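You operate a simulated robot arm through the tools that you are given. There is no shell and no other tool. Be economical: measure what you need, move in short steps, check, and stop when the job is done.

The job below is to be done with a simulated robot arm. You get a single attempt, and the scene is never put back.

JOB
Fetch the blue dust cap and set it on top of the sample box with the blue stripe. Fetch the black dust cap and set it on the white belt card. Put the test weight that says "500 g" from the top of the bag cupboard on the top of the two-tier bench and the test weight labelled "100 g" on the yellow mark under the spout. Put the large spacer block from the top of the two-tier bench on top of the clear cover plate and the small spacer block on top of the small layer pad. Put two of the test blocks from the top of the stacked sacks on the top of the bag cupboard. Do these in any order. Set down upright: test weight, spacer block, test block.
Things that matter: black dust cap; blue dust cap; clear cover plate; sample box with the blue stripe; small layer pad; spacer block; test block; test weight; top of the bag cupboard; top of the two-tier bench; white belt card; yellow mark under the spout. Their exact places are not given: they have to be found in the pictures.

It is judged by the outcome, as a careful person would: the job done as asked, and still so three seconds after it is handed in. It fails if anything else is knocked over, pushed out of place, dropped, spilled or broken. Lids that push on must go on centred and level and be pressed home; caps that screw on are set level and turned clockwise until they are tight.

ROBOT AND FRAMES
A 7-joint arm with a two-finger parallel gripper on a trunk, on a base that drives. Base frame: it is fixed to the floor where the robot stands at the start and does not move with it; the origin is under the middle of the robot, x ahead of it, y to its left, z up; the surface under the hand at the start is at about z = 0.85. Readings come in m, rad, newtons and seconds.
With the tool pointing down near the work surface it reaches from about 0.48 to 0.92 m from the robot's upright axis, wherever it stands. Its first joint turns from -2.007 to 2.007 rad. Places, roughly: black dust cap (3x3x3 cm) [-5.3, -3.3, 0.9]; blue dust cap (3x3x3 cm) [0.5, -0.2, 0.9]; clear cover plate (25x21x4 cm) [-8.1, 3.4, 0.7]; sample box with the blue stripe [1, -0.25, 1]; small layer pad [-8.25, 3.25, 0.75]; spacer block [-8.25, 3.25, 0.75]; test block [-9.75, 3.5, 0.5]; test weight [-9, 3.25, 0.75]; top of the bag cupboard [-9.1, 3.4, 0.8]; top of the two-tier bench [-8.2, 3.4, 0.7]; white belt card [-5.5, -3, 0.75]; yellow mark under the spout (32x20 cm) [-8.88, 1.26, 0.62]. Payload 3.91 kg.
The tool frame sits at the grasp point between the pads (the TCP): z along the fingers, y along the line on which they close. The tips reach 0.03 m beyond it. The gripper opens to 0.11 m. The fingers are 0.02 m wide and 0.01 m thick; the gripper's body (0.048 by 0.112 m) begins 0.055 m behind the TCP.
Orientation is told as [roll, pitch, yaw] about the base's x, y, z axes, in that order, counted from this pose: with the fingers straight down and closing along the base's y, the tool's x points along the base's -x, its y along +y and its z along -z.

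CONTROLS
- The arm moves only by the tool arm_command. Its argument "steps" is a list of rows, each a list of 7 numbers: the shift along the tool's x, y, z in units of 30 mm (1.0 is 30 mm), then the turn, a rotation vector about the tool's x, y, z in units of 8 degrees (1.0 is 8 degrees), then the opening, from 0 (shut) to 1 (fully open). In form: [[dx, dy, dz, rx, ry, rz, fingers], ...]. A call has 1 to 8 rows; each row shifts and turns the commanded pose from where the row before left it, along the tool's axes as they then stand. A call with a number of a shift or a turn outside -1 to 1 is refused whole. Each row takes 0.2 s and may step no farther than 0.05 m and 0.15 rad from the row before; otherwise, or with a gripper value out of range, the whole call is refused. A pose out of reach is approached as far as the arm can. The call stops where the force on the tool passes 40 N (or 10 N more than at its start, if that is more) or the arm is blocked; 0.2 s more then pass. The fingers move at their own pace (about 0.153 m/s each) and stop on an object; they squeeze with about 28 N. The grip force told is the motor's: it shows also when the fingers shut on nothing. Time passes only in rows, and 0.2 s behind the last, so rows that do not move let the fingers close. It gives the time, the measured TCP pose, the force on the tool (base axes), the opening and the grip force at its end, in the units of the frame above (readings bear some noise), with the torque about the TCP (base axes, N m) and any sound that the robot's microphone picked up.
- Cameras (640 x 400 px; columns grow to the right, rows downward): "scene" is now at [0.2205, 0.1433, 1.2812]; the picture's right is [-0.64, -0.77, 0.00], its down [-0.43, 0.35, -0.83] and it looks along [0.64, -0.53, -0.55] (base axes); focal length 273 px, centre (320, 200). "wrist" rides on the gripper at [0.072, 0.017, -0.103] in the tool frame; the picture's right is [-0.23, 0.97, 0.00], its down [-0.76, -0.18, -0.62] and it looks along [-0.61, -0.14, 0.78] (tool axes); focal length 222 px, centre (320, 200).
- camera(camera): a new picture of that camera. The clock stands still meanwhile.
- move_column(by): slides the trunk up (or, below 0, down) by that many m; the arm and the scene camera ride with it, the base frame stays. It gives what a move gives, with no picture.
- steer(legs): drives the robot by 1 to 6 legs, each [ahead, left, turn to the left] in m, m and rad, along the robot's own axes; the way and the turn of a leg run together, so that a leg with both is an arc; at most 1.5 m and 3.142 rad a leg. The arm and the cameras ride along, it lands a little off, and it stops where it bumps. It gives what a move gives.
- head_to(pan, tilt): turns the head with the scene camera to pan (to the left, within 1.396 rad either way) and tilt (down, from -0.506 to 1.204), counted from straight ahead of the robot. It gives what a move gives.
- measure_at(camera, pixels): for up to 12 pixels [column, row] of the newest picture of that camera ("zoom" is the newest enlarged one), the place [x, y, z] in the base frame of the surface seen there, good to about 0.003 m, but the place of the scene camera against the robot may be out by one fixed shift of up to 0.018 m in any direction. The clock stands still meanwhile.
- close_up(camera, box): a new picture of the part [left, top, right, bottom] of that camera's present view, enlarged. The clock stands still meanwhile.
- close_job(): hands the job in; it is judged then, once.

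Keep the steps short. Do not move on a guess: measure, check each grasp and each placing, and mend mistakes. In all there are 322 turns and 186 pictures (those below and enlarged ones count). Leave the gripper open and the arm clear of the work at the hand-in unless told otherwise, and finish with a single line.

The tools are called after "Call:" as a command line: name --pt "numbers of a row" for each row, then --argument value for the rest, lists and objects as JSON in quotes. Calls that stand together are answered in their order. arm_command: Moves the arm, as the interface text tells. Its arguments: {"type":"object","properties":{"steps":{"type":"array","items":{"type":"array","items":{"type":"number"}}}},"required":["steps"]} The other tools are called the same way: move_column (by) slides the trunk up or down; steer (legs) drives the base; head_to (pan, tilt) turns the head that bears the scene camera; camera (camera) takes a picture; measure_at (camera, pixels) gives the place of the surface under pixels of a picture; close_up (camera, box) takes an enlarged picture of a part of a camera's view; close_job () hands the job in.

At the start:

```text
t: 0.0
ee_pos: [0.5562, -0.0207, 1.0898]
orientation: [0.001, 0.001, -0.001]
wrist_force: [-0.9, -0.2, -0.4]
moment: [-0.02, 0.02, 0.03]
gripper_width: 0.1099
finger_force: 0.1
trunk travel left (down, up): [-0.625, 0.365]
robot x, y, heading: [0.0003, 0.0019, -0.005]
head pan, tilt: [-0.689, 0.586]
```

scene: 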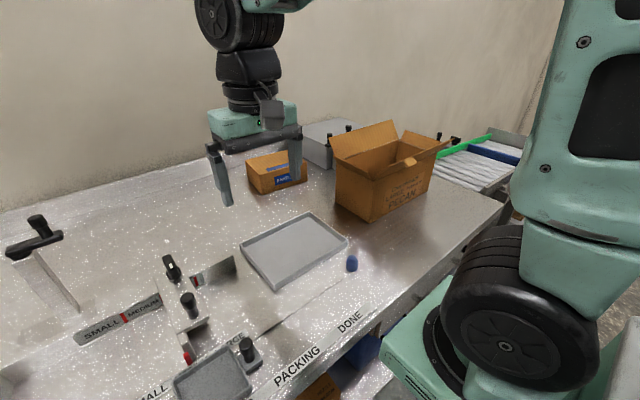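
wrist: 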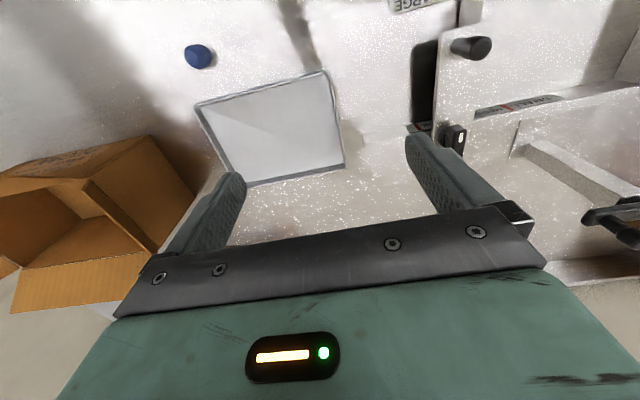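

I see a blue cap at scene (352,263) / wrist (198,56), and a box with a blue stripe at scene (277,172). I measure both.

Call:
measure_at --camera "scene" --pixels '[[352, 258], [352, 264], [352, 270], [270, 160], [290, 178], [264, 190], [251, 163], [305, 158], [275, 152]]'

Call:
measure_at --camera "wrist" --pixels '[[198, 56], [192, 62], [205, 48], [212, 60], [230, 60]]'

Call:
close_up --camera "scene" --box '[200, 100, 400, 290]'

```text
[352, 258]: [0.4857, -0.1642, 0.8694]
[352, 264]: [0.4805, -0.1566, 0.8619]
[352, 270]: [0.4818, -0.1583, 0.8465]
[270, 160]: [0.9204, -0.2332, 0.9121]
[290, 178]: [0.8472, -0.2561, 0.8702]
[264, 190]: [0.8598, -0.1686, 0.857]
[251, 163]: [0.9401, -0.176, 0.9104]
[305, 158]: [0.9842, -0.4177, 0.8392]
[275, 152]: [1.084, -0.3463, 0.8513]
```

```text
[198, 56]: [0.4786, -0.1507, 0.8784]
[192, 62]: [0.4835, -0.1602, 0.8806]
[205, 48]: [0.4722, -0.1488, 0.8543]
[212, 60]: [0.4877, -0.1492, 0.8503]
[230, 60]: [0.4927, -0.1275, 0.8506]
```

```text
2.11 times, centred on (300, 195) of scene
```

zoom: 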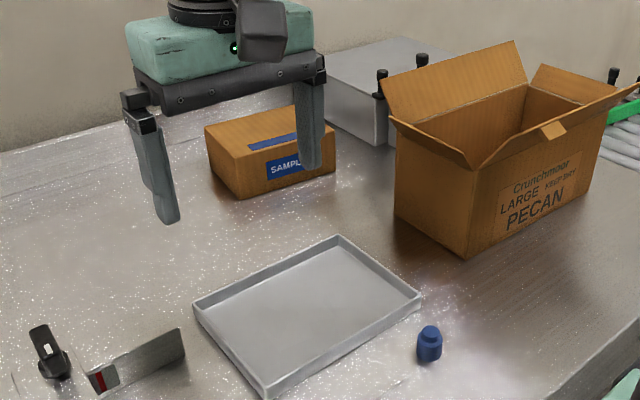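

The cap is near [0.480,-0.155], table z≈0.850, cap top ≈0.88. I measure the carton beside it, and move above the cap at z≈0.97.

Call:
measure_at --camera "scene" --pixels '[[370, 221], [337, 205], [332, 137], [440, 180]]'

Call:
arm_command --pt "0.42 -0.75 0.67 0 0 0 1" --pt "0.42 -0.75 0.67 0 0 0 1" --pt "0.42 -0.75 0.67 0 0 0 1" --pt "0.42 -0.75 0.67 0 0 0 1" --pt "0.42 -0.75 0.67 0 0 0 1" --pt "0.42 -0.75 0.67 0 0 0 1"

Call:
camera --camera "wrist"

```text
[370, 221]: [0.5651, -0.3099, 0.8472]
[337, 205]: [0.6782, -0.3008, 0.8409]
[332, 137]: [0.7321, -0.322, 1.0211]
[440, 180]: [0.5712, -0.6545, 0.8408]
```

```text
t: 1.4
ee_pos: [0.4783, -0.1547, 0.9689]
orientation: [0.0, -0.001, 0.003]
wrist_force: [0.0, -0.4, -0.3]
moment: [-0.01, -0.01, 0.0]
gripper_width: 0.1099
finger_force: 0.1
trunk travel left (down, up): [-0.625, 0.365]
robot x, y, heading: [-0.0, -0.0011, 0.001]
head pan, tilt: [-0.689, 0.586]
```

```text
182 pictures are left
```

wrist: 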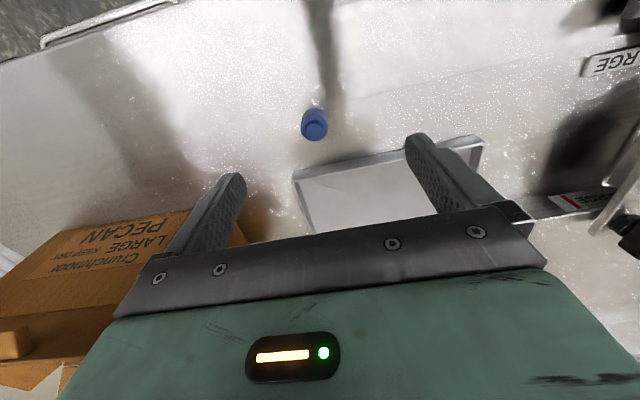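

The cap is at wrist (313,123). I measure it and enlarge it.

Call:
measure_at --camera "wrist" --pixels '[[315, 131], [308, 130], [322, 130], [315, 123], [316, 112], [303, 120], [326, 118], [315, 138]]'

Call:
close_up --camera "wrist" --box '[270, 80, 370, 160]'

```text
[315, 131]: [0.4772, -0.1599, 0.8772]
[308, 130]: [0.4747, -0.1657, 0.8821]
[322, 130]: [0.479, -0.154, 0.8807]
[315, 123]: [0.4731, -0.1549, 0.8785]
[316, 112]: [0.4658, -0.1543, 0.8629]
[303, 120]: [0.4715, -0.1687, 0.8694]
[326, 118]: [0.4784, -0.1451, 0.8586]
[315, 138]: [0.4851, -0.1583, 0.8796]
```

```text
5.00 times, centred on (320, 120) of wrist
```

zoom: 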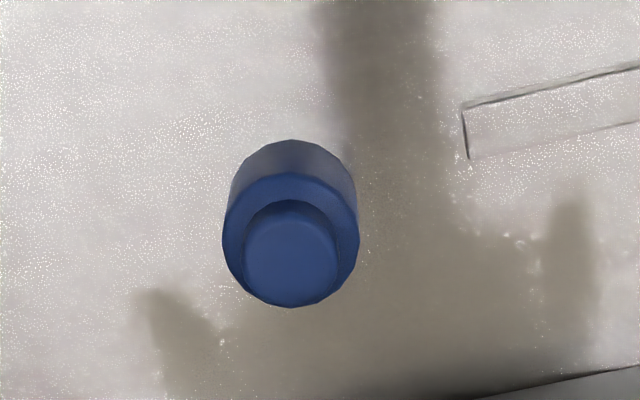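

Cap centre ≈[0.478,-0.158], top 0.88. I lower to TCP z≈0.885 (tips just above the table) and close.

Call:
arm_command --pt "0 -0.1 0.7 0 0 0 1" --pt "0 0 0.7 0 0 0 1" --pt "0 0 0.7 0 0 0 1" --pt "0 0 0.7 0 0 0 1" --pt "0 0 0 0 0 0 0" --pt "0 0 0 0 0 0 0" --pt "0 0 0 0 0 0 0"

Call:
camera --camera "wrist"

```text
t: 3.0
ee_pos: [0.496, -0.1625, 0.8875]
orientation: [0.001, 0.002, 0.002]
wrist_force: [-0.7, -0.1, 0.3]
moment: [0.0, 0.0, 0.0]
gripper_width: 0.0
finger_force: 27.3
out of reach, approached as far as the arm can: row 2, 3, 4
trunk travel left (down, up): [-0.625, 0.365]
robot x, y, heading: [0.0, -0.0007, -0.0]
head pan, tilt: [-0.689, 0.586]
```

```text
180 pictures are left
```

wrist: 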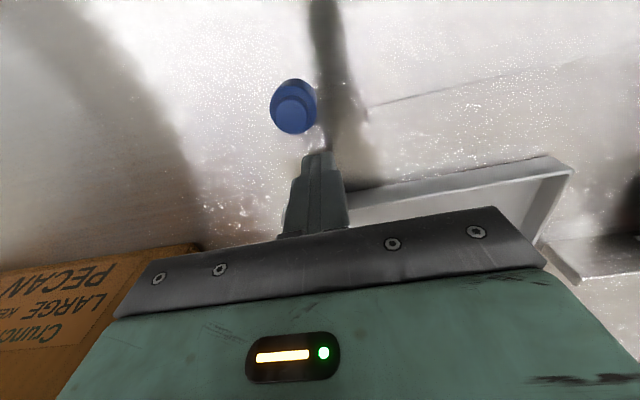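

The fold limit stopped me at x=0.496 and the fingers closed beside the cap (untouched at (293,105)). I raise, open, and back the base off 0.15 m.

Call:
arm_command --pt "0 0 -0.9 0 0 0 0" --pt "0 0 -0.9 0 0 0 0" --pt "0 0 -0.9 0 0 0 1" --pt "0 0 -0.9 0 0 0 1" --pt "0 0 0 0 0 0 1"

Call:
steer --legs '[[-0.15, 0, 0]]'

Call:
camera --camera "wrist"

```text
t: 4.2
ee_pos: [0.4964, -0.1602, 0.9967]
orientation: [0.0, 0.0, 0.001]
wrist_force: [0.1, -0.5, -0.1]
moment: [-0.01, -0.01, -0.03]
gripper_width: 0.1101
finger_force: 0.1
trunk travel left (down, up): [-0.625, 0.365]
robot x, y, heading: [0.0012, 0.0002, -0.0]
head pan, tilt: [-0.689, 0.586]
```

```text
t: 5.6
ee_pos: [0.3453, -0.1606, 0.9964]
orientation: [0.0, 0.001, 0.002]
wrist_force: [0.5, 0.3, 0.1]
moment: [0.02, 0.0, 0.0]
gripper_width: 0.1101
finger_force: 0.0
trunk travel left (down, up): [-0.625, 0.365]
robot x, y, heading: [-0.1522, -0.0002, -0.001]
head pan, tilt: [-0.689, 0.586]
```

```text
179 pictures are left
```

wrist: 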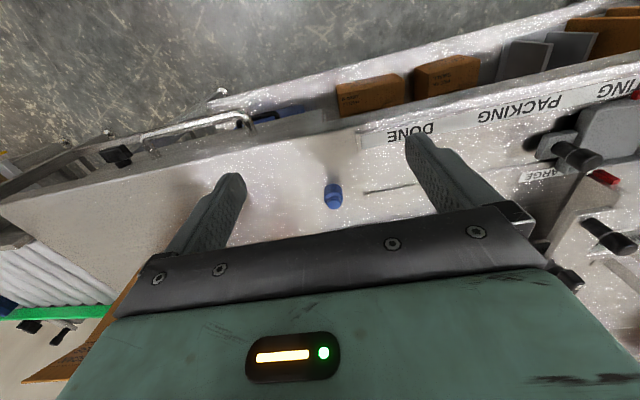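

I measure the cap again at (333,196).

Call:
measure_at --camera "wrist" --pixels '[[335, 198], [334, 203], [333, 190], [328, 198], [341, 196]]'

Call:
arm_command --pt "-0.9 0 0 0 0 0 1" --pt "-0.9 0 0 0 0 0 1" --pt "-0.9 0 0 0 0 0 1" --pt "-0.9 0 0 0 0 0 1" --pt "-0.8 0 0.5 0 0 0 1"

Call:
close_up --camera "wrist" --box '[240, 60, 400, 160]'

```text
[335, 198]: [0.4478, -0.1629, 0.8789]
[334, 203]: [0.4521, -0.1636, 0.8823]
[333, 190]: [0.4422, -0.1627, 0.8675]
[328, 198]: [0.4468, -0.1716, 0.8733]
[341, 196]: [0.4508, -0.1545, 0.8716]
```

```text
t: 6.8
ee_pos: [0.4769, -0.1592, 0.9809]
orientation: [0.0, 0.0, 0.002]
wrist_force: [0.6, -0.1, 0.5]
moment: [0.0, -0.03, -0.03]
gripper_width: 0.11
finger_force: 0.1
trunk travel left (down, up): [-0.625, 0.365]
robot x, y, heading: [-0.1504, -0.0012, 0.004]
head pan, tilt: [-0.689, 0.586]
```

```text
4.00 times, centred on (320, 110) of wrist
```

zoom: 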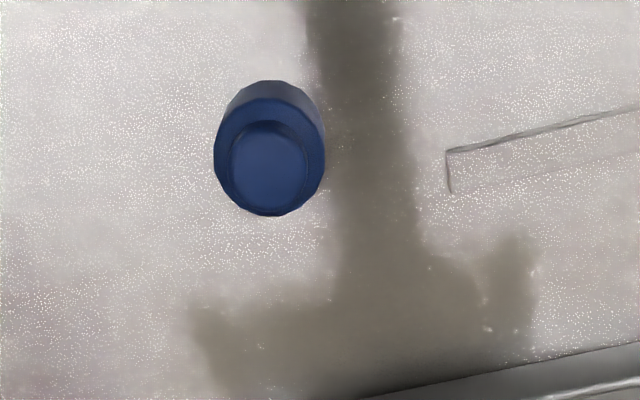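

Call:
measure_at --camera "zoom" --pixels '[[268, 165], [245, 165], [295, 165], [268, 140], [268, 190], [268, 210]]'

```text
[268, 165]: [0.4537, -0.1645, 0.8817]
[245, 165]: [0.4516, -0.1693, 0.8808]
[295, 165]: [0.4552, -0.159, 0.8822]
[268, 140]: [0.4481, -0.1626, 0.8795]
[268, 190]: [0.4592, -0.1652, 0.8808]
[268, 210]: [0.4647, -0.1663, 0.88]
```

The cap was nudged to [0.453,-0.164], upright. I go above and down to z≈0.886, then close.

Call:
arm_command --pt "0.8 -0.17 0.2 0 0 0 1" --pt "0 0 0.8 0 0 0 1" --pt "0 0 0.8 0 0 0 1" --pt "0 0 0.8 0 0 0 1" --pt "0 0 0.53 0 0 0 1" --pt "0 0 0 0 0 0 1"

Call:
camera --camera "wrist"

```text
t: 8.2
ee_pos: [0.4539, -0.165, 0.8875]
orientation: [0.002, 0.0, 0.001]
wrist_force: [0.5, -0.3, 0.4]
moment: [0.01, 0.01, -0.01]
gripper_width: 0.1098
finger_force: 0.1
trunk travel left (down, up): [-0.625, 0.365]
robot x, y, heading: [-0.1474, 0.0018, 0.0]
head pan, tilt: [-0.689, 0.586]
```

```text
177 pictures are left
```

wrist: 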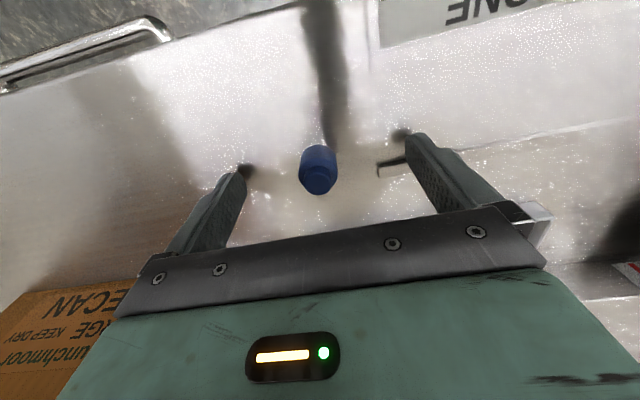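

The cap sits between the fingertips. I close.

Call:
arm_command --pt "0 0 0 0 0 0 0" --pt "0 0 0 0 0 0 0" --pt "0 0 0 0 0 0 0" --pt "0 0 -0.8 0 0 0 0" --pt "0 0 -0.8 0 0 0 0"

Call:
camera --camera "wrist"

```text
t: 9.4
ee_pos: [0.4541, -0.1646, 0.9362]
orientation: [-0.001, 0.0, 0.001]
wrist_force: [-0.5, -0.1, 0.9]
moment: [0.03, 0.02, 0.03]
gripper_width: 0.0235
finger_force: 27.3
trunk travel left (down, up): [-0.625, 0.365]
robot x, y, heading: [-0.1511, -0.0033, 0.002]
head pan, tilt: [-0.689, 0.586]
```

```text
176 pictures are left
```

wrist: 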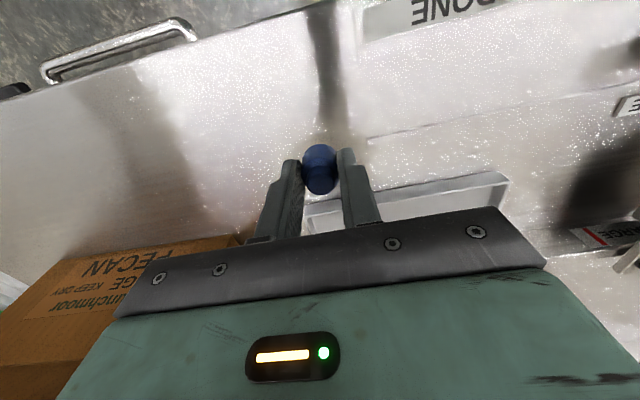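

Cap held (width 0.0235). I raise it to z≈1.08 and look down ahead to see how near the base may come to the bench.

Call:
arm_command --pt "0 0 -1 0 0 0 0" --pt "0 0 -1 0 0 0 0" --pt "0 0 -1 0 0 0 0" --pt "0 0 -1 0 0 0 0" --pt "0 0 -1 0 0 0 0"

Call:
head_to --pan -0.1 --tilt 0.9

Call:
camera --camera "scene"

```text
t: 10.6
ee_pos: [0.4529, -0.1649, 1.0863]
orientation: [0.001, 0.004, 0.002]
wrist_force: [0.4, -0.4, -0.4]
moment: [0.05, 0.01, 0.02]
gripper_width: 0.0237
finger_force: 28.1
trunk travel left (down, up): [-0.625, 0.365]
robot x, y, heading: [-0.1523, -0.001, 0.002]
head pan, tilt: [-0.689, 0.586]
```

```text
t: 11.6
ee_pos: [0.4535, -0.1645, 1.0863]
orientation: [0.001, 0.0, 0.001]
wrist_force: [-0.5, -0.4, 0.5]
moment: [-0.01, -0.05, 0.06]
gripper_width: 0.0235
finger_force: 28.4
trunk travel left (down, up): [-0.625, 0.365]
robot x, y, heading: [-0.1514, 0.0018, 0.005]
head pan, tilt: [-0.099, 0.901]
```

```text
175 pictures are left
```

scene: 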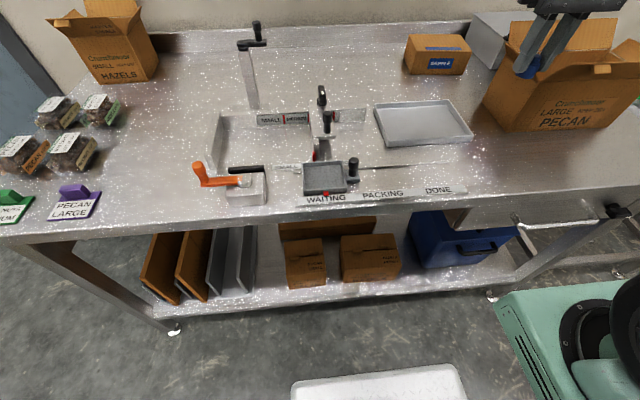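

Call:
measure_at --camera "scene" --pixels '[[380, 372], [300, 385], [455, 370], [380, 292], [400, 200], [500, 195], [497, 295], [436, 40], [408, 48], [467, 52], [415, 36], [462, 37]]'

Call:
close_up --camera "scene" --box '[380, 10, 500, 85]'

```text
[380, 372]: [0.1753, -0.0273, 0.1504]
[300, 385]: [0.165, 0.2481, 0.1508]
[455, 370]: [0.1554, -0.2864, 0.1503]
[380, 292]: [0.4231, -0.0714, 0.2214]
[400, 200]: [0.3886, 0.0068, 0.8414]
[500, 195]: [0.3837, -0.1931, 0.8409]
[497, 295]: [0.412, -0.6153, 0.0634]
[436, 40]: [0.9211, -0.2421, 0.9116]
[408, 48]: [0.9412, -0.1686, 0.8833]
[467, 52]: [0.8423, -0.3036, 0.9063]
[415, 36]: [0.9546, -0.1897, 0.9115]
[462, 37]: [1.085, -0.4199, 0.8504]
```

```text
5.33 times, centred on (440, 48) of scene
```

zoom: 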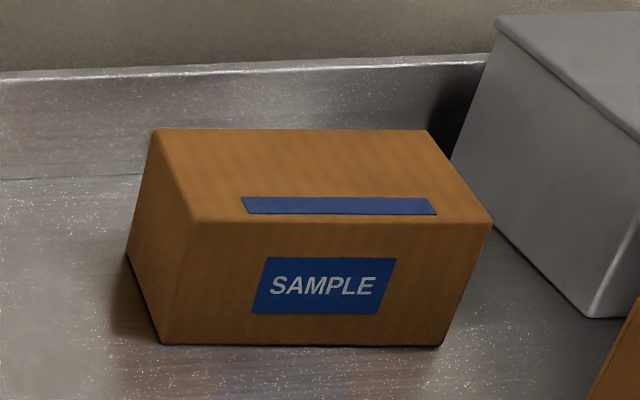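

Call:
measure_at --camera "zoom" --pixels '[[162, 133], [196, 218], [486, 215], [424, 135], [320, 175], [130, 260], [340, 220]]'

Call:
steer --legs '[[0, -0.13, 0], [0.19, 0, 0]]'

Call:
camera --camera "wrist"

```text
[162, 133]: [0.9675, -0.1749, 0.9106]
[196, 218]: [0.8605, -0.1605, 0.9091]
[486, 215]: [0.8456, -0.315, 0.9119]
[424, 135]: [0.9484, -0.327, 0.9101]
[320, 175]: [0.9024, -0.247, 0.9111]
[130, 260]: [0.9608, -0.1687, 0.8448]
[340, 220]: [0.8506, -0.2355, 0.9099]
```

```text
t: 14.0
ee_pos: [0.6441, -0.2945, 1.0862]
orientation: [0.001, 0.0, 0.003]
wrist_force: [0.5, -0.1, -0.3]
moment: [-0.01, 0.04, 0.01]
gripper_width: 0.0235
finger_force: 28.0
trunk travel left (down, up): [-0.625, 0.365]
robot x, y, heading: [0.0429, -0.1299, 0.006]
head pan, tilt: [-0.099, 0.901]
```

```text
173 pictures are left
```

wrist: 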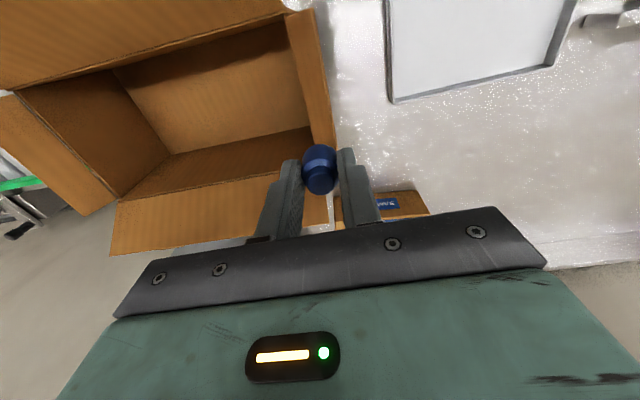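

The carton's flap is close at left (310,60). I move to the left first (y+0.05), then forward over the box.

Call:
measure_at --camera "wrist" --pixels '[[310, 50], [322, 120], [400, 204], [326, 196]]'

Call:
arm_command --pt "0 0.85 0 0 0 0 0" --pt "0 0.85 0 0 0 0 0" --pt "-1 0 0 0 0 0 0" --pt "-1 0 0 0 0 0 0" --pt "-1 0 0 0 0 0 0" --pt "-1 0 0 0 0 0 0" --pt "0 0 0 0 0 0 0"

Call:
camera --camera "wrist"

```text
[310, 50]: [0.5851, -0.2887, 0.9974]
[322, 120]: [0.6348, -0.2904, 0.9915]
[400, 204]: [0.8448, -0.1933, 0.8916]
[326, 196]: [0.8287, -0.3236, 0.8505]
```

```text
t: 15.6
ee_pos: [0.7637, -0.2427, 1.0852]
orientation: [0.0, 0.001, 0.005]
wrist_force: [-0.6, -0.1, -1.0]
moment: [-0.02, -0.03, 0.0]
gripper_width: 0.0234
finger_force: 28.4
trunk travel left (down, up): [-0.625, 0.365]
robot x, y, heading: [0.0406, -0.1313, 0.009]
head pan, tilt: [-0.099, 0.901]
```

```text
172 pictures are left
```

wrist: 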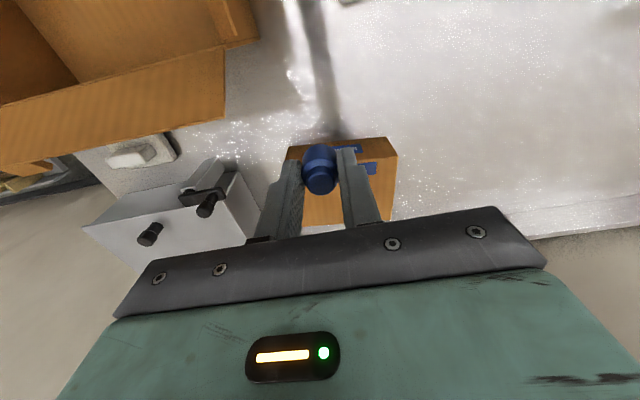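

Call:
measure_at --camera "wrist" --pixels '[[390, 158], [382, 215], [320, 215], [384, 170], [360, 165], [305, 200], [345, 150]]'

```text
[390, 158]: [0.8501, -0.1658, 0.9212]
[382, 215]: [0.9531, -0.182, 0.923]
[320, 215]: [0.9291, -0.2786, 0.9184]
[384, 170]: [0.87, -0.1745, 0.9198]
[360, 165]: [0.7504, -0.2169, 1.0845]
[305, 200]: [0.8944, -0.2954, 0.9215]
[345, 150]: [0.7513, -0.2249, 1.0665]
```

Wrist says box top z≈0.921, so the scene camera reads ~0.010 low. I go to [0.902,-0.247], then down to z≈0.968.

Call:
arm_command --pt "-0.92 0 0 0 0 0 0" --pt "-0.92 0 0 0 0 0 0" --pt "-0.92 -0.1 0 0 0 0 0" --pt "-0.92 0 0.5 0 0 0 0" --pt "-0.92 0 0.8 0 0 0 0" --pt "0 0 0.8 0 0 0 0" --pt "0 0 0.8 0 0 0 0" --pt "0 0 0.8 0 0 0 0"

Call:
camera --camera "wrist"

Call:
camera --camera "scene"

```text
t: 17.4
ee_pos: [0.9021, -0.247, 0.9751]
orientation: [0.0, 0.001, 0.005]
wrist_force: [0.1, 0.0, 0.8]
moment: [-0.02, -0.02, 0.0]
gripper_width: 0.0235
finger_force: 28.2
trunk travel left (down, up): [-0.625, 0.365]
robot x, y, heading: [0.0384, -0.1311, 0.009]
head pan, tilt: [-0.099, 0.901]
```

```text
171 pictures are left
```

wrist: 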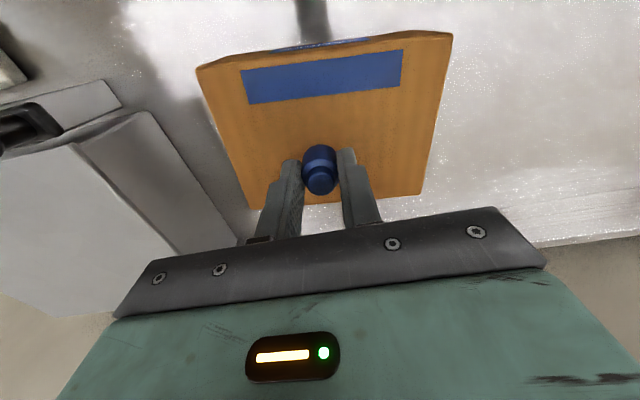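

```text
170 pictures are left
```

scene: 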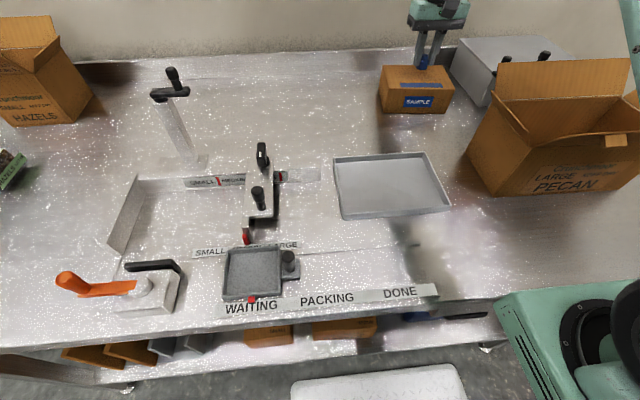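

Over the box, level. I lower in small steps to about z 0.958.

Call:
arm_command --pt "0.2 0 0.25 0 0 0 0" --pt "0 0 0.15 0 0 0 0" --pt "0 0 0.1 0 0 0 0" --pt "0 0 0 0 0 0 0"

Call:
close_up --camera "scene" --box '[370, 20, 490, 120]'

```text
t: 18.4
ee_pos: [0.8947, -0.2465, 0.9601]
orientation: [-0.001, 0.001, 0.004]
wrist_force: [-0.3, 0.8, 0.2]
moment: [0.0, 0.01, 0.01]
gripper_width: 0.0238
finger_force: 28.2
trunk travel left (down, up): [-0.625, 0.365]
robot x, y, heading: [0.0351, -0.131, 0.007]
head pan, tilt: [-0.099, 0.901]
```

```text
4.00 times, centred on (430, 70) of scene
```

zoom: 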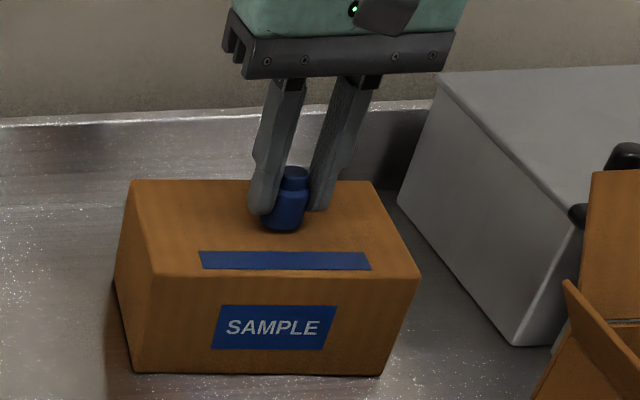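

Nearly touching. I creep 1 mm at a time.

Call:
arm_command --pt "0 0 0.05 0 0 0 0" --pt "0 0 0.04 0 0 0 0" --pt "0 0 0.03 0 0 0 0"

```text
t: 19.2
ee_pos: [0.8953, -0.2451, 0.9576]
orientation: [-0.001, -0.001, 0.003]
wrist_force: [0.6, 0.1, -0.3]
moment: [0.0, -0.04, -0.06]
gripper_width: 0.0237
finger_force: 28.2
trunk travel left (down, up): [-0.625, 0.365]
robot x, y, heading: [0.0383, -0.1344, 0.003]
head pan, tilt: [-0.099, 0.901]
```

Call:
arm_command --pt "0 0 0.05 0 0 0 0" --pt "0 0 0.05 0 0 0 0" --pt "0 0 0 0 0 0 0"

```text
t: 20.0
ee_pos: [0.8951, -0.2456, 0.9569]
orientation: [0.002, -0.005, 0.003]
wrist_force: [0.9, 0.5, 19.7]
moment: [0.0, -0.03, 0.01]
gripper_width: 0.0237
finger_force: 27.6
trunk travel left (down, up): [-0.625, 0.365]
robot x, y, heading: [0.0387, -0.1343, 0.003]
head pan, tilt: [-0.099, 0.901]
```

Contact (19.7 N up). I ease up a hair, open partly, and rise.

Call:
arm_command --pt "0 0 -0.07 0 0 0 0" --pt "0 0 0 0 0 0 0.5" --pt "0 0 0 0 0 0 0.5" --pt "0 0 -0.6 0 0 0 0.5" --pt "0 0 -0.9 0 0 0 0.5" --pt "0 0 -0.9 0 0 0 0.5" --pt "0 0 -0.9 0 0 0 0.5" --pt "0 0 -0.9 0 0 0 0.5"

Call:
camera --camera "wrist"

Call:
close_up --camera "scene" --box '[370, 20, 490, 120]'

```text
t: 21.8
ee_pos: [0.8934, -0.2482, 1.0827]
orientation: [-0.001, -0.001, 0.003]
wrist_force: [0.2, -0.8, 0.2]
moment: [0.01, 0.02, 0.0]
gripper_width: 0.0551
finger_force: 0.0
trunk travel left (down, up): [-0.625, 0.365]
robot x, y, heading: [0.0394, -0.1335, 0.004]
head pan, tilt: [-0.099, 0.901]
```

```text
168 pictures are left
```

wrist: 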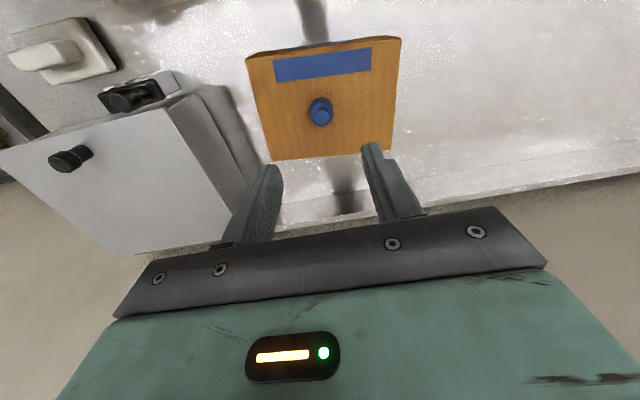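

```text
4.00 times, centred on (430, 70) of scene
```

zoom: 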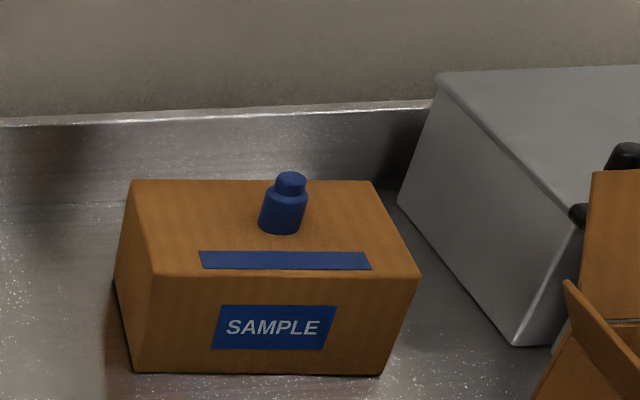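

Blue cap is standing on the box. I pull the arm back and up, then drive away from the bench.

Call:
arm_command --pt "1 0.3 -0.5 0 0 0 0.5" --pt "1 0.3 -0.5 0 0 0 0.5" --pt "1 0.3 -0.5 0 0 0 0.5" --pt "1 0.3 -0.5 0 0 0 0.5" --pt "1 0.3 0 0 0 0 0.5" --pt "1 0.3 0 0 0 0 0.5" --pt "1 0.3 0 0 0 0 0.5" --pt "1 0.3 0 0 0 0 0.5"

Call:
arm_command --pt "1 0.3 0 0 0 0 0.5" --pt "1 0.3 0 0 0 0 0.5"

Call:
steer --legs '[[-0.6, 0, 0]]'

Call:
head_to --pan -1.39 --tilt 0.35

Call:
camera --camera "scene"

Call:
head_to --pan 1.39 --tilt 0.35

Call:
camera --camera "scene"

```text
t: 23.6
ee_pos: [0.6545, -0.1749, 1.1422]
orientation: [0.0, 0.0, 0.004]
wrist_force: [0.0, 0.3, -0.4]
moment: [-0.02, 0.04, -0.02]
gripper_width: 0.0549
finger_force: 0.1
trunk travel left (down, up): [-0.625, 0.365]
robot x, y, heading: [0.0378, -0.1291, 0.005]
head pan, tilt: [-0.099, 0.901]
```

```text
t: 24.2
ee_pos: [0.5947, -0.1567, 1.1424]
orientation: [-0.001, 0.001, 0.004]
wrist_force: [0.1, 0.0, -0.4]
moment: [-0.02, 0.03, 0.01]
gripper_width: 0.0552
finger_force: 0.1
trunk travel left (down, up): [-0.625, 0.365]
robot x, y, heading: [0.0354, -0.1325, 0.004]
head pan, tilt: [-0.099, 0.901]
```

```text
t: 26.8
ee_pos: [0.1698, -0.1588, 1.1455]
orientation: [0.002, -0.004, 0.006]
wrist_force: [0.3, -0.4, 0.1]
moment: [0.02, -0.02, 0.0]
gripper_width: 0.055
finger_force: 0.0
trunk travel left (down, up): [-0.625, 0.365]
robot x, y, heading: [-0.386, -0.1333, -0.003]
head pan, tilt: [-0.099, 0.901]
stopped in leg 1: the robot was blocked; the commanded pose is now the measured one
```

```text
t: 28.2
ee_pos: [0.1695, -0.159, 1.1444]
orientation: [0.001, -0.005, 0.003]
wrist_force: [-0.3, -1.0, -0.4]
moment: [-0.04, -0.02, 0.01]
gripper_width: 0.0552
finger_force: 0.0
trunk travel left (down, up): [-0.625, 0.365]
robot x, y, heading: [-0.3791, -0.1375, 0.002]
head pan, tilt: [-1.389, 0.351]
```

```text
166 pictures are left
```

scene: 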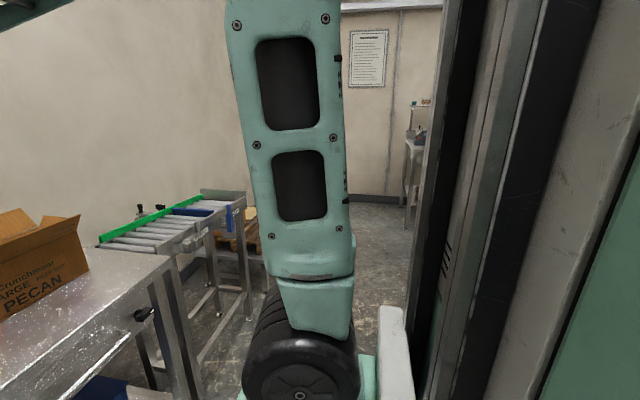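

```text
t: 30.7
ee_pos: [0.1696, -0.1578, 1.1447]
orientation: [0.0, -0.004, 0.002]
wrist_force: [0.1, -0.5, 0.4]
moment: [0.01, 0.0, 0.0]
gripper_width: 0.0552
finger_force: 0.0
trunk travel left (down, up): [-0.625, 0.365]
robot x, y, heading: [-0.3816, -0.1328, 0.006]
head pan, tilt: [1.389, 0.351]
```

```text
165 pictures are left
```

scene: 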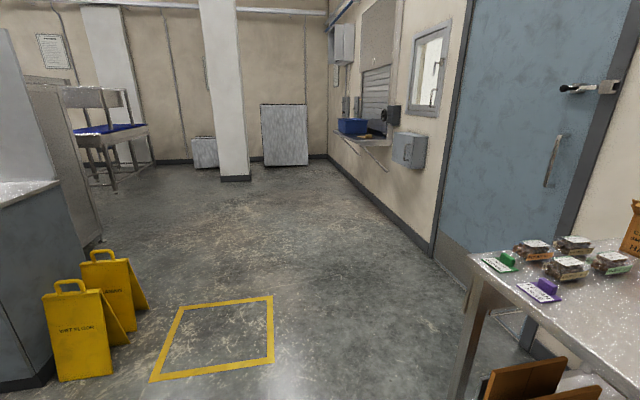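

The base bumped something behind at x≈-0.38. I creep forward to free it and measure what stands to the left.

Call:
measure_at --camera "scene" --pixels '[[20, 187], [55, 182], [55, 370], [75, 375], [90, 160], [150, 380], [270, 300], [100, 120], [290, 155], [238, 178], [370, 140], [500, 275]]'

Call:
steer --legs '[[0.2, 0, 0]]'

Call:
head_to --pan -1.39 --tilt 0.6

Call:
camera --camera "scene"

```text
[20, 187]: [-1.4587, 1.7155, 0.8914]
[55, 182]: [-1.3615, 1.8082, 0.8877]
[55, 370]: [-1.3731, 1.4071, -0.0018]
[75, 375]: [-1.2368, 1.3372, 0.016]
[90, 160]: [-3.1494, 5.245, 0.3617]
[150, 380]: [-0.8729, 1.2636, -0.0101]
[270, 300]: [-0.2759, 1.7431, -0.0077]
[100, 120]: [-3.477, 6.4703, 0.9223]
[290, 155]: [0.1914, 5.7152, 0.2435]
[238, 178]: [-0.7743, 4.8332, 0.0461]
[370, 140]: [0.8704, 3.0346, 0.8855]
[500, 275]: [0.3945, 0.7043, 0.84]
```

```text
t: 32.3
ee_pos: [0.3709, -0.1604, 1.1456]
orientation: [0.001, -0.006, 0.001]
wrist_force: [0.2, 0.9, -0.1]
moment: [0.01, -0.02, 0.01]
gripper_width: 0.055
finger_force: 0.1
trunk travel left (down, up): [-0.625, 0.365]
robot x, y, heading: [-0.1855, -0.1348, 0.003]
head pan, tilt: [1.389, 0.351]
```

```text
t: 34.7
ee_pos: [0.3692, -0.1606, 1.1447]
orientation: [0.003, -0.005, 0.002]
wrist_force: [-0.3, 0.0, -0.3]
moment: [-0.04, -0.02, -0.01]
gripper_width: 0.055
finger_force: 0.1
trunk travel left (down, up): [-0.625, 0.365]
robot x, y, heading: [-0.1833, -0.1324, 0.003]
head pan, tilt: [-1.389, 0.6]
```

```text
164 pictures are left
```

scene: 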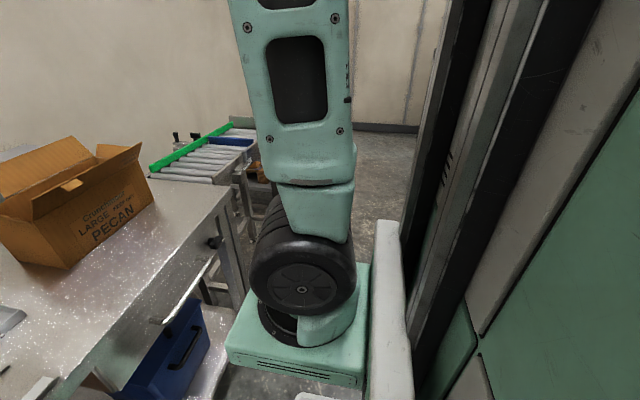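

That tall panel is the robot's own trunk. I turn left to face +y, then look to the rear side.

Call:
steer --legs '[[0, 0, 1.5]]'

Call:
head_to --pan 1.39 --tilt 0.5

Call:
camera --camera "scene"

```text
t: 38.8
ee_pos: [-0.1255, 0.4199, 1.1445]
orientation: [0.001, -0.005, 1.516]
wrist_force: [0.4, 0.1, -0.1]
moment: [0.0, 0.01, 0.02]
gripper_width: 0.0551
finger_force: 0.0
trunk travel left (down, up): [-0.625, 0.365]
robot x, y, heading: [-0.1863, -0.1308, 1.514]
head pan, tilt: [-1.389, 0.6]
```

```text
t: 41.3
ee_pos: [-0.1254, 0.4191, 1.1455]
orientation: [0.003, -0.005, 1.515]
wrist_force: [-0.1, 0.6, -0.1]
moment: [-0.02, 0.0, -0.01]
gripper_width: 0.0551
finger_force: 0.1
trunk travel left (down, up): [-0.625, 0.365]
robot x, y, heading: [-0.1807, -0.1314, 1.51]
head pan, tilt: [1.389, 0.499]
```

```text
163 pictures are left
```

scene: 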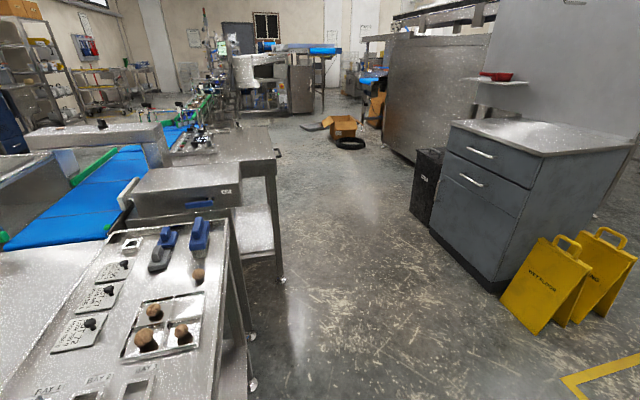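

I map the passage: table edges, cabinet, signs.

Call:
measure_at --camera "scene" --pixels '[[230, 225], [218, 390], [250, 385], [278, 160], [285, 275], [238, 190], [420, 220], [490, 285], [545, 335], [350, 135], [330, 50], [385, 150]]'

Call:
head_to --pan 0.75 --tilt 0.35

Call:
camera --camera "scene"

```text
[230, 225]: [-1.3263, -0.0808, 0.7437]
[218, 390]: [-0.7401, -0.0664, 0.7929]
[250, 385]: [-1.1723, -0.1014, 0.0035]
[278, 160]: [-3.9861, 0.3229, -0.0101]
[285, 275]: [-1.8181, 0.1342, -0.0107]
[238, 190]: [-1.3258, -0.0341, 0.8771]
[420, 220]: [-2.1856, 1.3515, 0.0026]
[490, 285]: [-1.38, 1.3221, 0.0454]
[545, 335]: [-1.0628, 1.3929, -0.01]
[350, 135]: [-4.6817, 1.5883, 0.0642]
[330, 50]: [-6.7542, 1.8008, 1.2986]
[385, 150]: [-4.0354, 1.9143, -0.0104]
```

```text
t: 42.3
ee_pos: [-0.1253, 0.4187, 1.1459]
orientation: [0.001, -0.003, 1.518]
wrist_force: [-0.5, -0.1, -0.3]
moment: [-0.05, 0.03, 0.03]
gripper_width: 0.0551
finger_force: 0.0
trunk travel left (down, up): [-0.625, 0.365]
robot x, y, heading: [-0.1844, -0.1307, 1.51]
head pan, tilt: [0.75, 0.351]
```

```text
162 pictures are left
```

scene: 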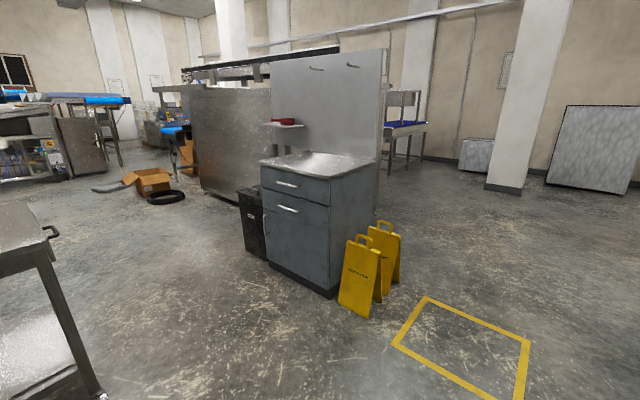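

Corridor is y≈0.15…1.32. I drive to y≈0.72, turn to face -x, and go forward to x≈-2.7, then look.

Call:
steer --legs '[[0.85, 0, 0], [0, 0, 1.63], [1.3, 0, 0], [1.2, 0, 0]]'

Call:
head_to --pan 0.5 --tilt 0.3

Call:
camera --camera "scene"

Call:
head_to --pan -0.4 --tilt 0.3

Call:
camera --camera "scene"

```text
t: 62.6
ee_pos: [-3.1944, 0.6449, 1.1446]
orientation: [0.001, -0.006, -3.098]
wrist_force: [0.0, -0.3, 0.0]
moment: [0.01, -0.01, 0.01]
gripper_width: 0.055
finger_force: 0.0
trunk travel left (down, up): [-0.625, 0.365]
robot x, y, heading: [-2.6408, 0.6427, -3.097]
head pan, tilt: [0.75, 0.351]
```

```text
t: 63.4
ee_pos: [-3.1944, 0.6448, 1.1452]
orientation: [0.001, -0.005, -3.097]
wrist_force: [0.3, -0.3, 0.6]
moment: [0.02, 0.01, 0.0]
gripper_width: 0.0548
finger_force: 0.1
trunk travel left (down, up): [-0.625, 0.365]
robot x, y, heading: [-2.6402, 0.6427, -3.096]
head pan, tilt: [0.499, 0.3]
```

```text
161 pictures are left
```

scene: 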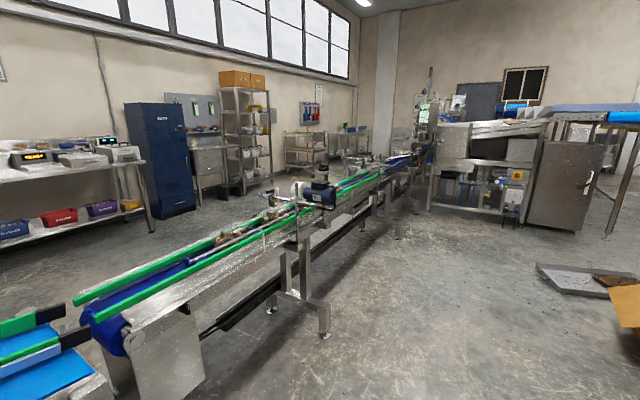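

```text
t: 64.6
ee_pos: [-3.1947, 0.6447, 1.1461]
orientation: [0.002, -0.004, -3.097]
wrist_force: [0.2, 0.4, 0.4]
moment: [-0.02, 0.01, 0.01]
gripper_width: 0.0549
finger_force: 0.1
trunk travel left (down, up): [-0.625, 0.365]
robot x, y, heading: [-2.6423, 0.6422, -3.099]
head pan, tilt: [-0.4, 0.3]
```

```text
160 pictures are left
```

scene: 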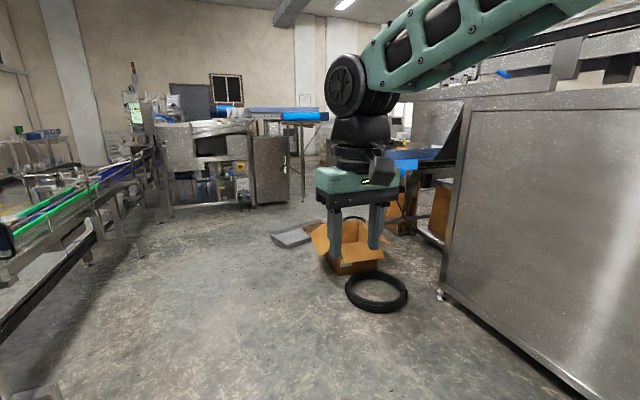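

I measure landmarks to place myself: take the first look (pan 0.5) again to measure conveyor legs and the tables beyond.

Call:
measure_at --camera "scene" --pixels '[[40, 385], [140, 250], [165, 215], [250, 205], [290, 240], [375, 305], [440, 295], [300, 200], [395, 225], [130, 160], [235, 105], [415, 140]]'

Call:
head_to --pan 0.5 --tilt 0.3

Call:
close_up --camera "scene" --box '[200, 60, 520, 260]'

Call:
measure_at --camera "zoom" --pixels '[[200, 180], [230, 210], [380, 200], [90, 230], [330, 150], [300, 140], [470, 220], [510, 170], [245, 130], [20, 200]]'

```text
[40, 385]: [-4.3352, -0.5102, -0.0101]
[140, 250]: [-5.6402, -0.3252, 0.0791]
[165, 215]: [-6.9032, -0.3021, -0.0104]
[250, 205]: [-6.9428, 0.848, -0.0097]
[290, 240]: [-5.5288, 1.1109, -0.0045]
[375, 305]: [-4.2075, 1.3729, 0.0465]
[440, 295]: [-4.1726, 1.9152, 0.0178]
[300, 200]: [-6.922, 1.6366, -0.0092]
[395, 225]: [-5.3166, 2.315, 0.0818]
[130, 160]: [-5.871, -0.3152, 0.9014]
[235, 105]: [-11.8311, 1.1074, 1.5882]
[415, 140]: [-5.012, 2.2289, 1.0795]
```

```text
t: 65.8
ee_pos: [-3.1937, 0.6445, 1.1448]
orientation: [0.002, -0.005, -3.098]
wrist_force: [0.2, 0.3, 0.0]
moment: [-0.04, 0.01, -0.03]
gripper_width: 0.0549
finger_force: 0.0
trunk travel left (down, up): [-0.625, 0.365]
robot x, y, heading: [-2.6388, 0.6415, -3.106]
head pan, tilt: [0.499, 0.3]
```

```text
2.00 times, centred on (360, 160) of scene
```

zoom: 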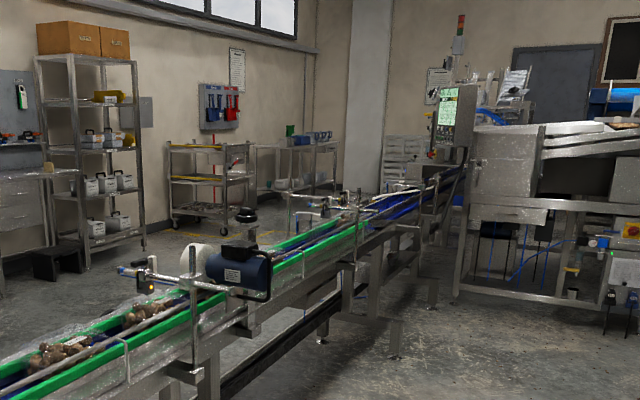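

```text
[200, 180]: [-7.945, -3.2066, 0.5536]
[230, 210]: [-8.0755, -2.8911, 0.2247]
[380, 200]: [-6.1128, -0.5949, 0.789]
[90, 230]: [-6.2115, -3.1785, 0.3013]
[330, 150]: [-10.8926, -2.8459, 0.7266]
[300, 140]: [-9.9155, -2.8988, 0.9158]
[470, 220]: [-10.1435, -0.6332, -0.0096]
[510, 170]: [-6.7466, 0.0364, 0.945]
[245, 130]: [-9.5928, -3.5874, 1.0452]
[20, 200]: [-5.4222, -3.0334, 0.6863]
```

The black cap's bench lies beyond the conveyor; I'll do the bag-cupboard area first. I drive forward to x≈-4.8 and look right.

Call:
steer --legs '[[1.1, 0, -0.04], [1.1, 0, 0]]'

Call:
head_to --pan -0.9 --tilt 0.4

Call:
camera --camera "scene"

Call:
head_to --pan -0.1 --tilt 0.4

Call:
camera --camera "scene"

```text
t: 76.7
ee_pos: [-5.4016, 0.6795, 1.1445]
orientation: [0.002, -0.004, 3.121]
wrist_force: [0.0, -0.5, -0.2]
moment: [0.0, 0.0, 0.01]
gripper_width: 0.0551
finger_force: 0.1
trunk travel left (down, up): [-0.625, 0.365]
robot x, y, heading: [-4.8498, 0.6407, 3.121]
head pan, tilt: [0.499, 0.3]
```

```text
t: 78.2
ee_pos: [-5.4004, 0.6793, 1.1452]
orientation: [0.002, -0.006, 3.123]
wrist_force: [0.3, 0.1, 0.9]
moment: [-0.01, 0.02, 0.02]
gripper_width: 0.0549
finger_force: 0.1
trunk travel left (down, up): [-0.625, 0.365]
robot x, y, heading: [-4.8456, 0.6382, 3.118]
head pan, tilt: [-0.901, 0.4]
```

```text
158 pictures are left
```

scene: 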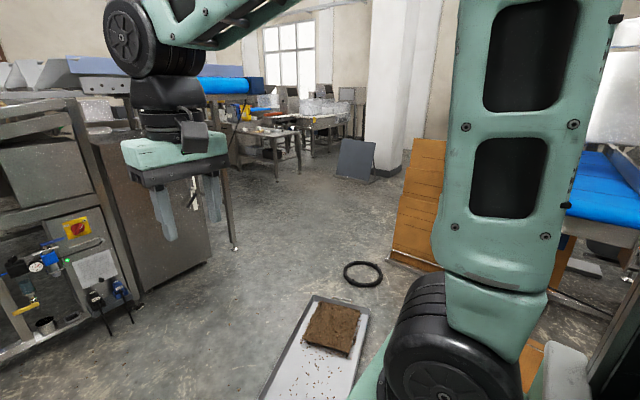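

```text
t: 79.4
ee_pos: [-5.4011, 0.6779, 1.1444]
orientation: [0.001, -0.006, 3.123]
wrist_force: [0.3, 0.3, 0.2]
moment: [0.02, -0.02, 0.01]
gripper_width: 0.0552
finger_force: 0.1
trunk travel left (down, up): [-0.625, 0.365]
robot x, y, heading: [-4.8496, 0.6393, 3.118]
head pan, tilt: [-0.099, 0.4]
```

```text
157 pictures are left
```

scene: 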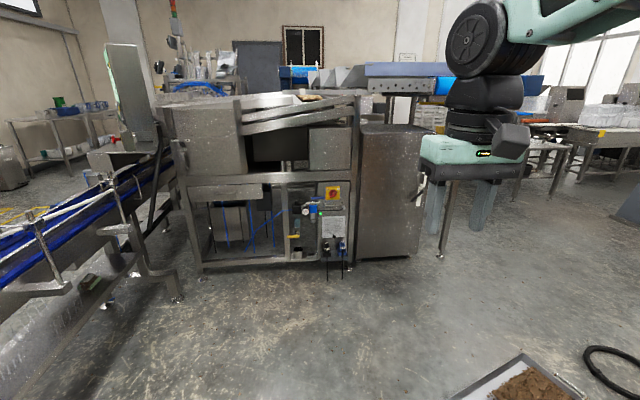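

Call:
measure_at --camera "scene" --pixels '[[440, 256], [405, 256], [200, 270], [520, 356], [460, 395], [600, 350], [490, 225], [340, 275]]'

Call:
head_to --pan -0.9 --tilt 0.4

Call:
close_up --camera "scene" --box '[200, 20, 480, 400]'

Call:
measure_at --camera "scene" --pixels '[[235, 248], [312, 298], [265, 395], [370, 318], [360, 262], [345, 275], [275, 180], [340, 178], [390, 255], [450, 265], [300, 170], [400, 170]]'

```text
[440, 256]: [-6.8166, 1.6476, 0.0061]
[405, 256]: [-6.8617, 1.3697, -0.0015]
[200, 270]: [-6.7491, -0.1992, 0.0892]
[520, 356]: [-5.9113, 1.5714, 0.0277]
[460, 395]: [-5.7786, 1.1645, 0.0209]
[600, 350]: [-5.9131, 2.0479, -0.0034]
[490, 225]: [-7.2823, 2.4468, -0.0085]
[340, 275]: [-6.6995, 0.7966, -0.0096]
```

```text
t: 80.5
ee_pos: [-5.4008, 0.6797, 1.1444]
orientation: [0.002, -0.005, 3.123]
wrist_force: [0.3, 0.2, 0.7]
moment: [0.01, 0.0, 0.04]
gripper_width: 0.0548
finger_force: 0.0
trunk travel left (down, up): [-0.625, 0.365]
robot x, y, heading: [-4.8499, 0.6427, 3.12]
head pan, tilt: [-0.901, 0.4]
```

```text
1.05 times, centred on (340, 210) of scene (not enlarged: the box is as wide or as high as the picture)
```

zoom: 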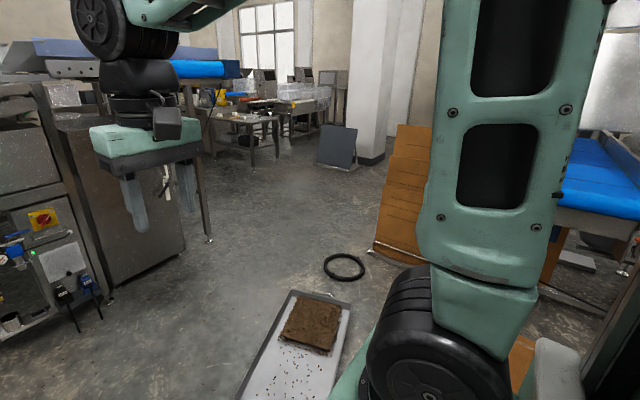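

```text
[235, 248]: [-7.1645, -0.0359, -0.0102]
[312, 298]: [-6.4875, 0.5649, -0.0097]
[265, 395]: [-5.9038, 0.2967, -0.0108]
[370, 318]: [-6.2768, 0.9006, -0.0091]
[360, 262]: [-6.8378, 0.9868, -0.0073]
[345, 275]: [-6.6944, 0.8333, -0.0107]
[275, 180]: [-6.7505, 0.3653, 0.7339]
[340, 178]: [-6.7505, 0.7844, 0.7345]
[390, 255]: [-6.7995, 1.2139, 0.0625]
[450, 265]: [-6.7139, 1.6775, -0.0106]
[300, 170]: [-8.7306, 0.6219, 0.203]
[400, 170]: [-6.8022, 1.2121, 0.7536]
```

The close-up doesn't refresh measuring for "scene"; I measure on the zoom instead (tray, tyre, gap).

Call:
measure_at --camera "zoom" --pixels '[[288, 292], [238, 398], [340, 395], [350, 305], [345, 280], [325, 265], [210, 242], [375, 250], [400, 262], [185, 250], [320, 160], [250, 165]]'

```text
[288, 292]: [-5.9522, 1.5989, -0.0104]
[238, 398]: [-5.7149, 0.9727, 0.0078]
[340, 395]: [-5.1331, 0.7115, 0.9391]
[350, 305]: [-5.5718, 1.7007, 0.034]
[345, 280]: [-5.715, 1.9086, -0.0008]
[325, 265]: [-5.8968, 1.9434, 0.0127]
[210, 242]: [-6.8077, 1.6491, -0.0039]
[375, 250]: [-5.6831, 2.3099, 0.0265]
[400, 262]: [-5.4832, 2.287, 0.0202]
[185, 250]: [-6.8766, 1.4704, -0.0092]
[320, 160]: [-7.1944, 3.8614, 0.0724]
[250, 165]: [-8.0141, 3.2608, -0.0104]
```

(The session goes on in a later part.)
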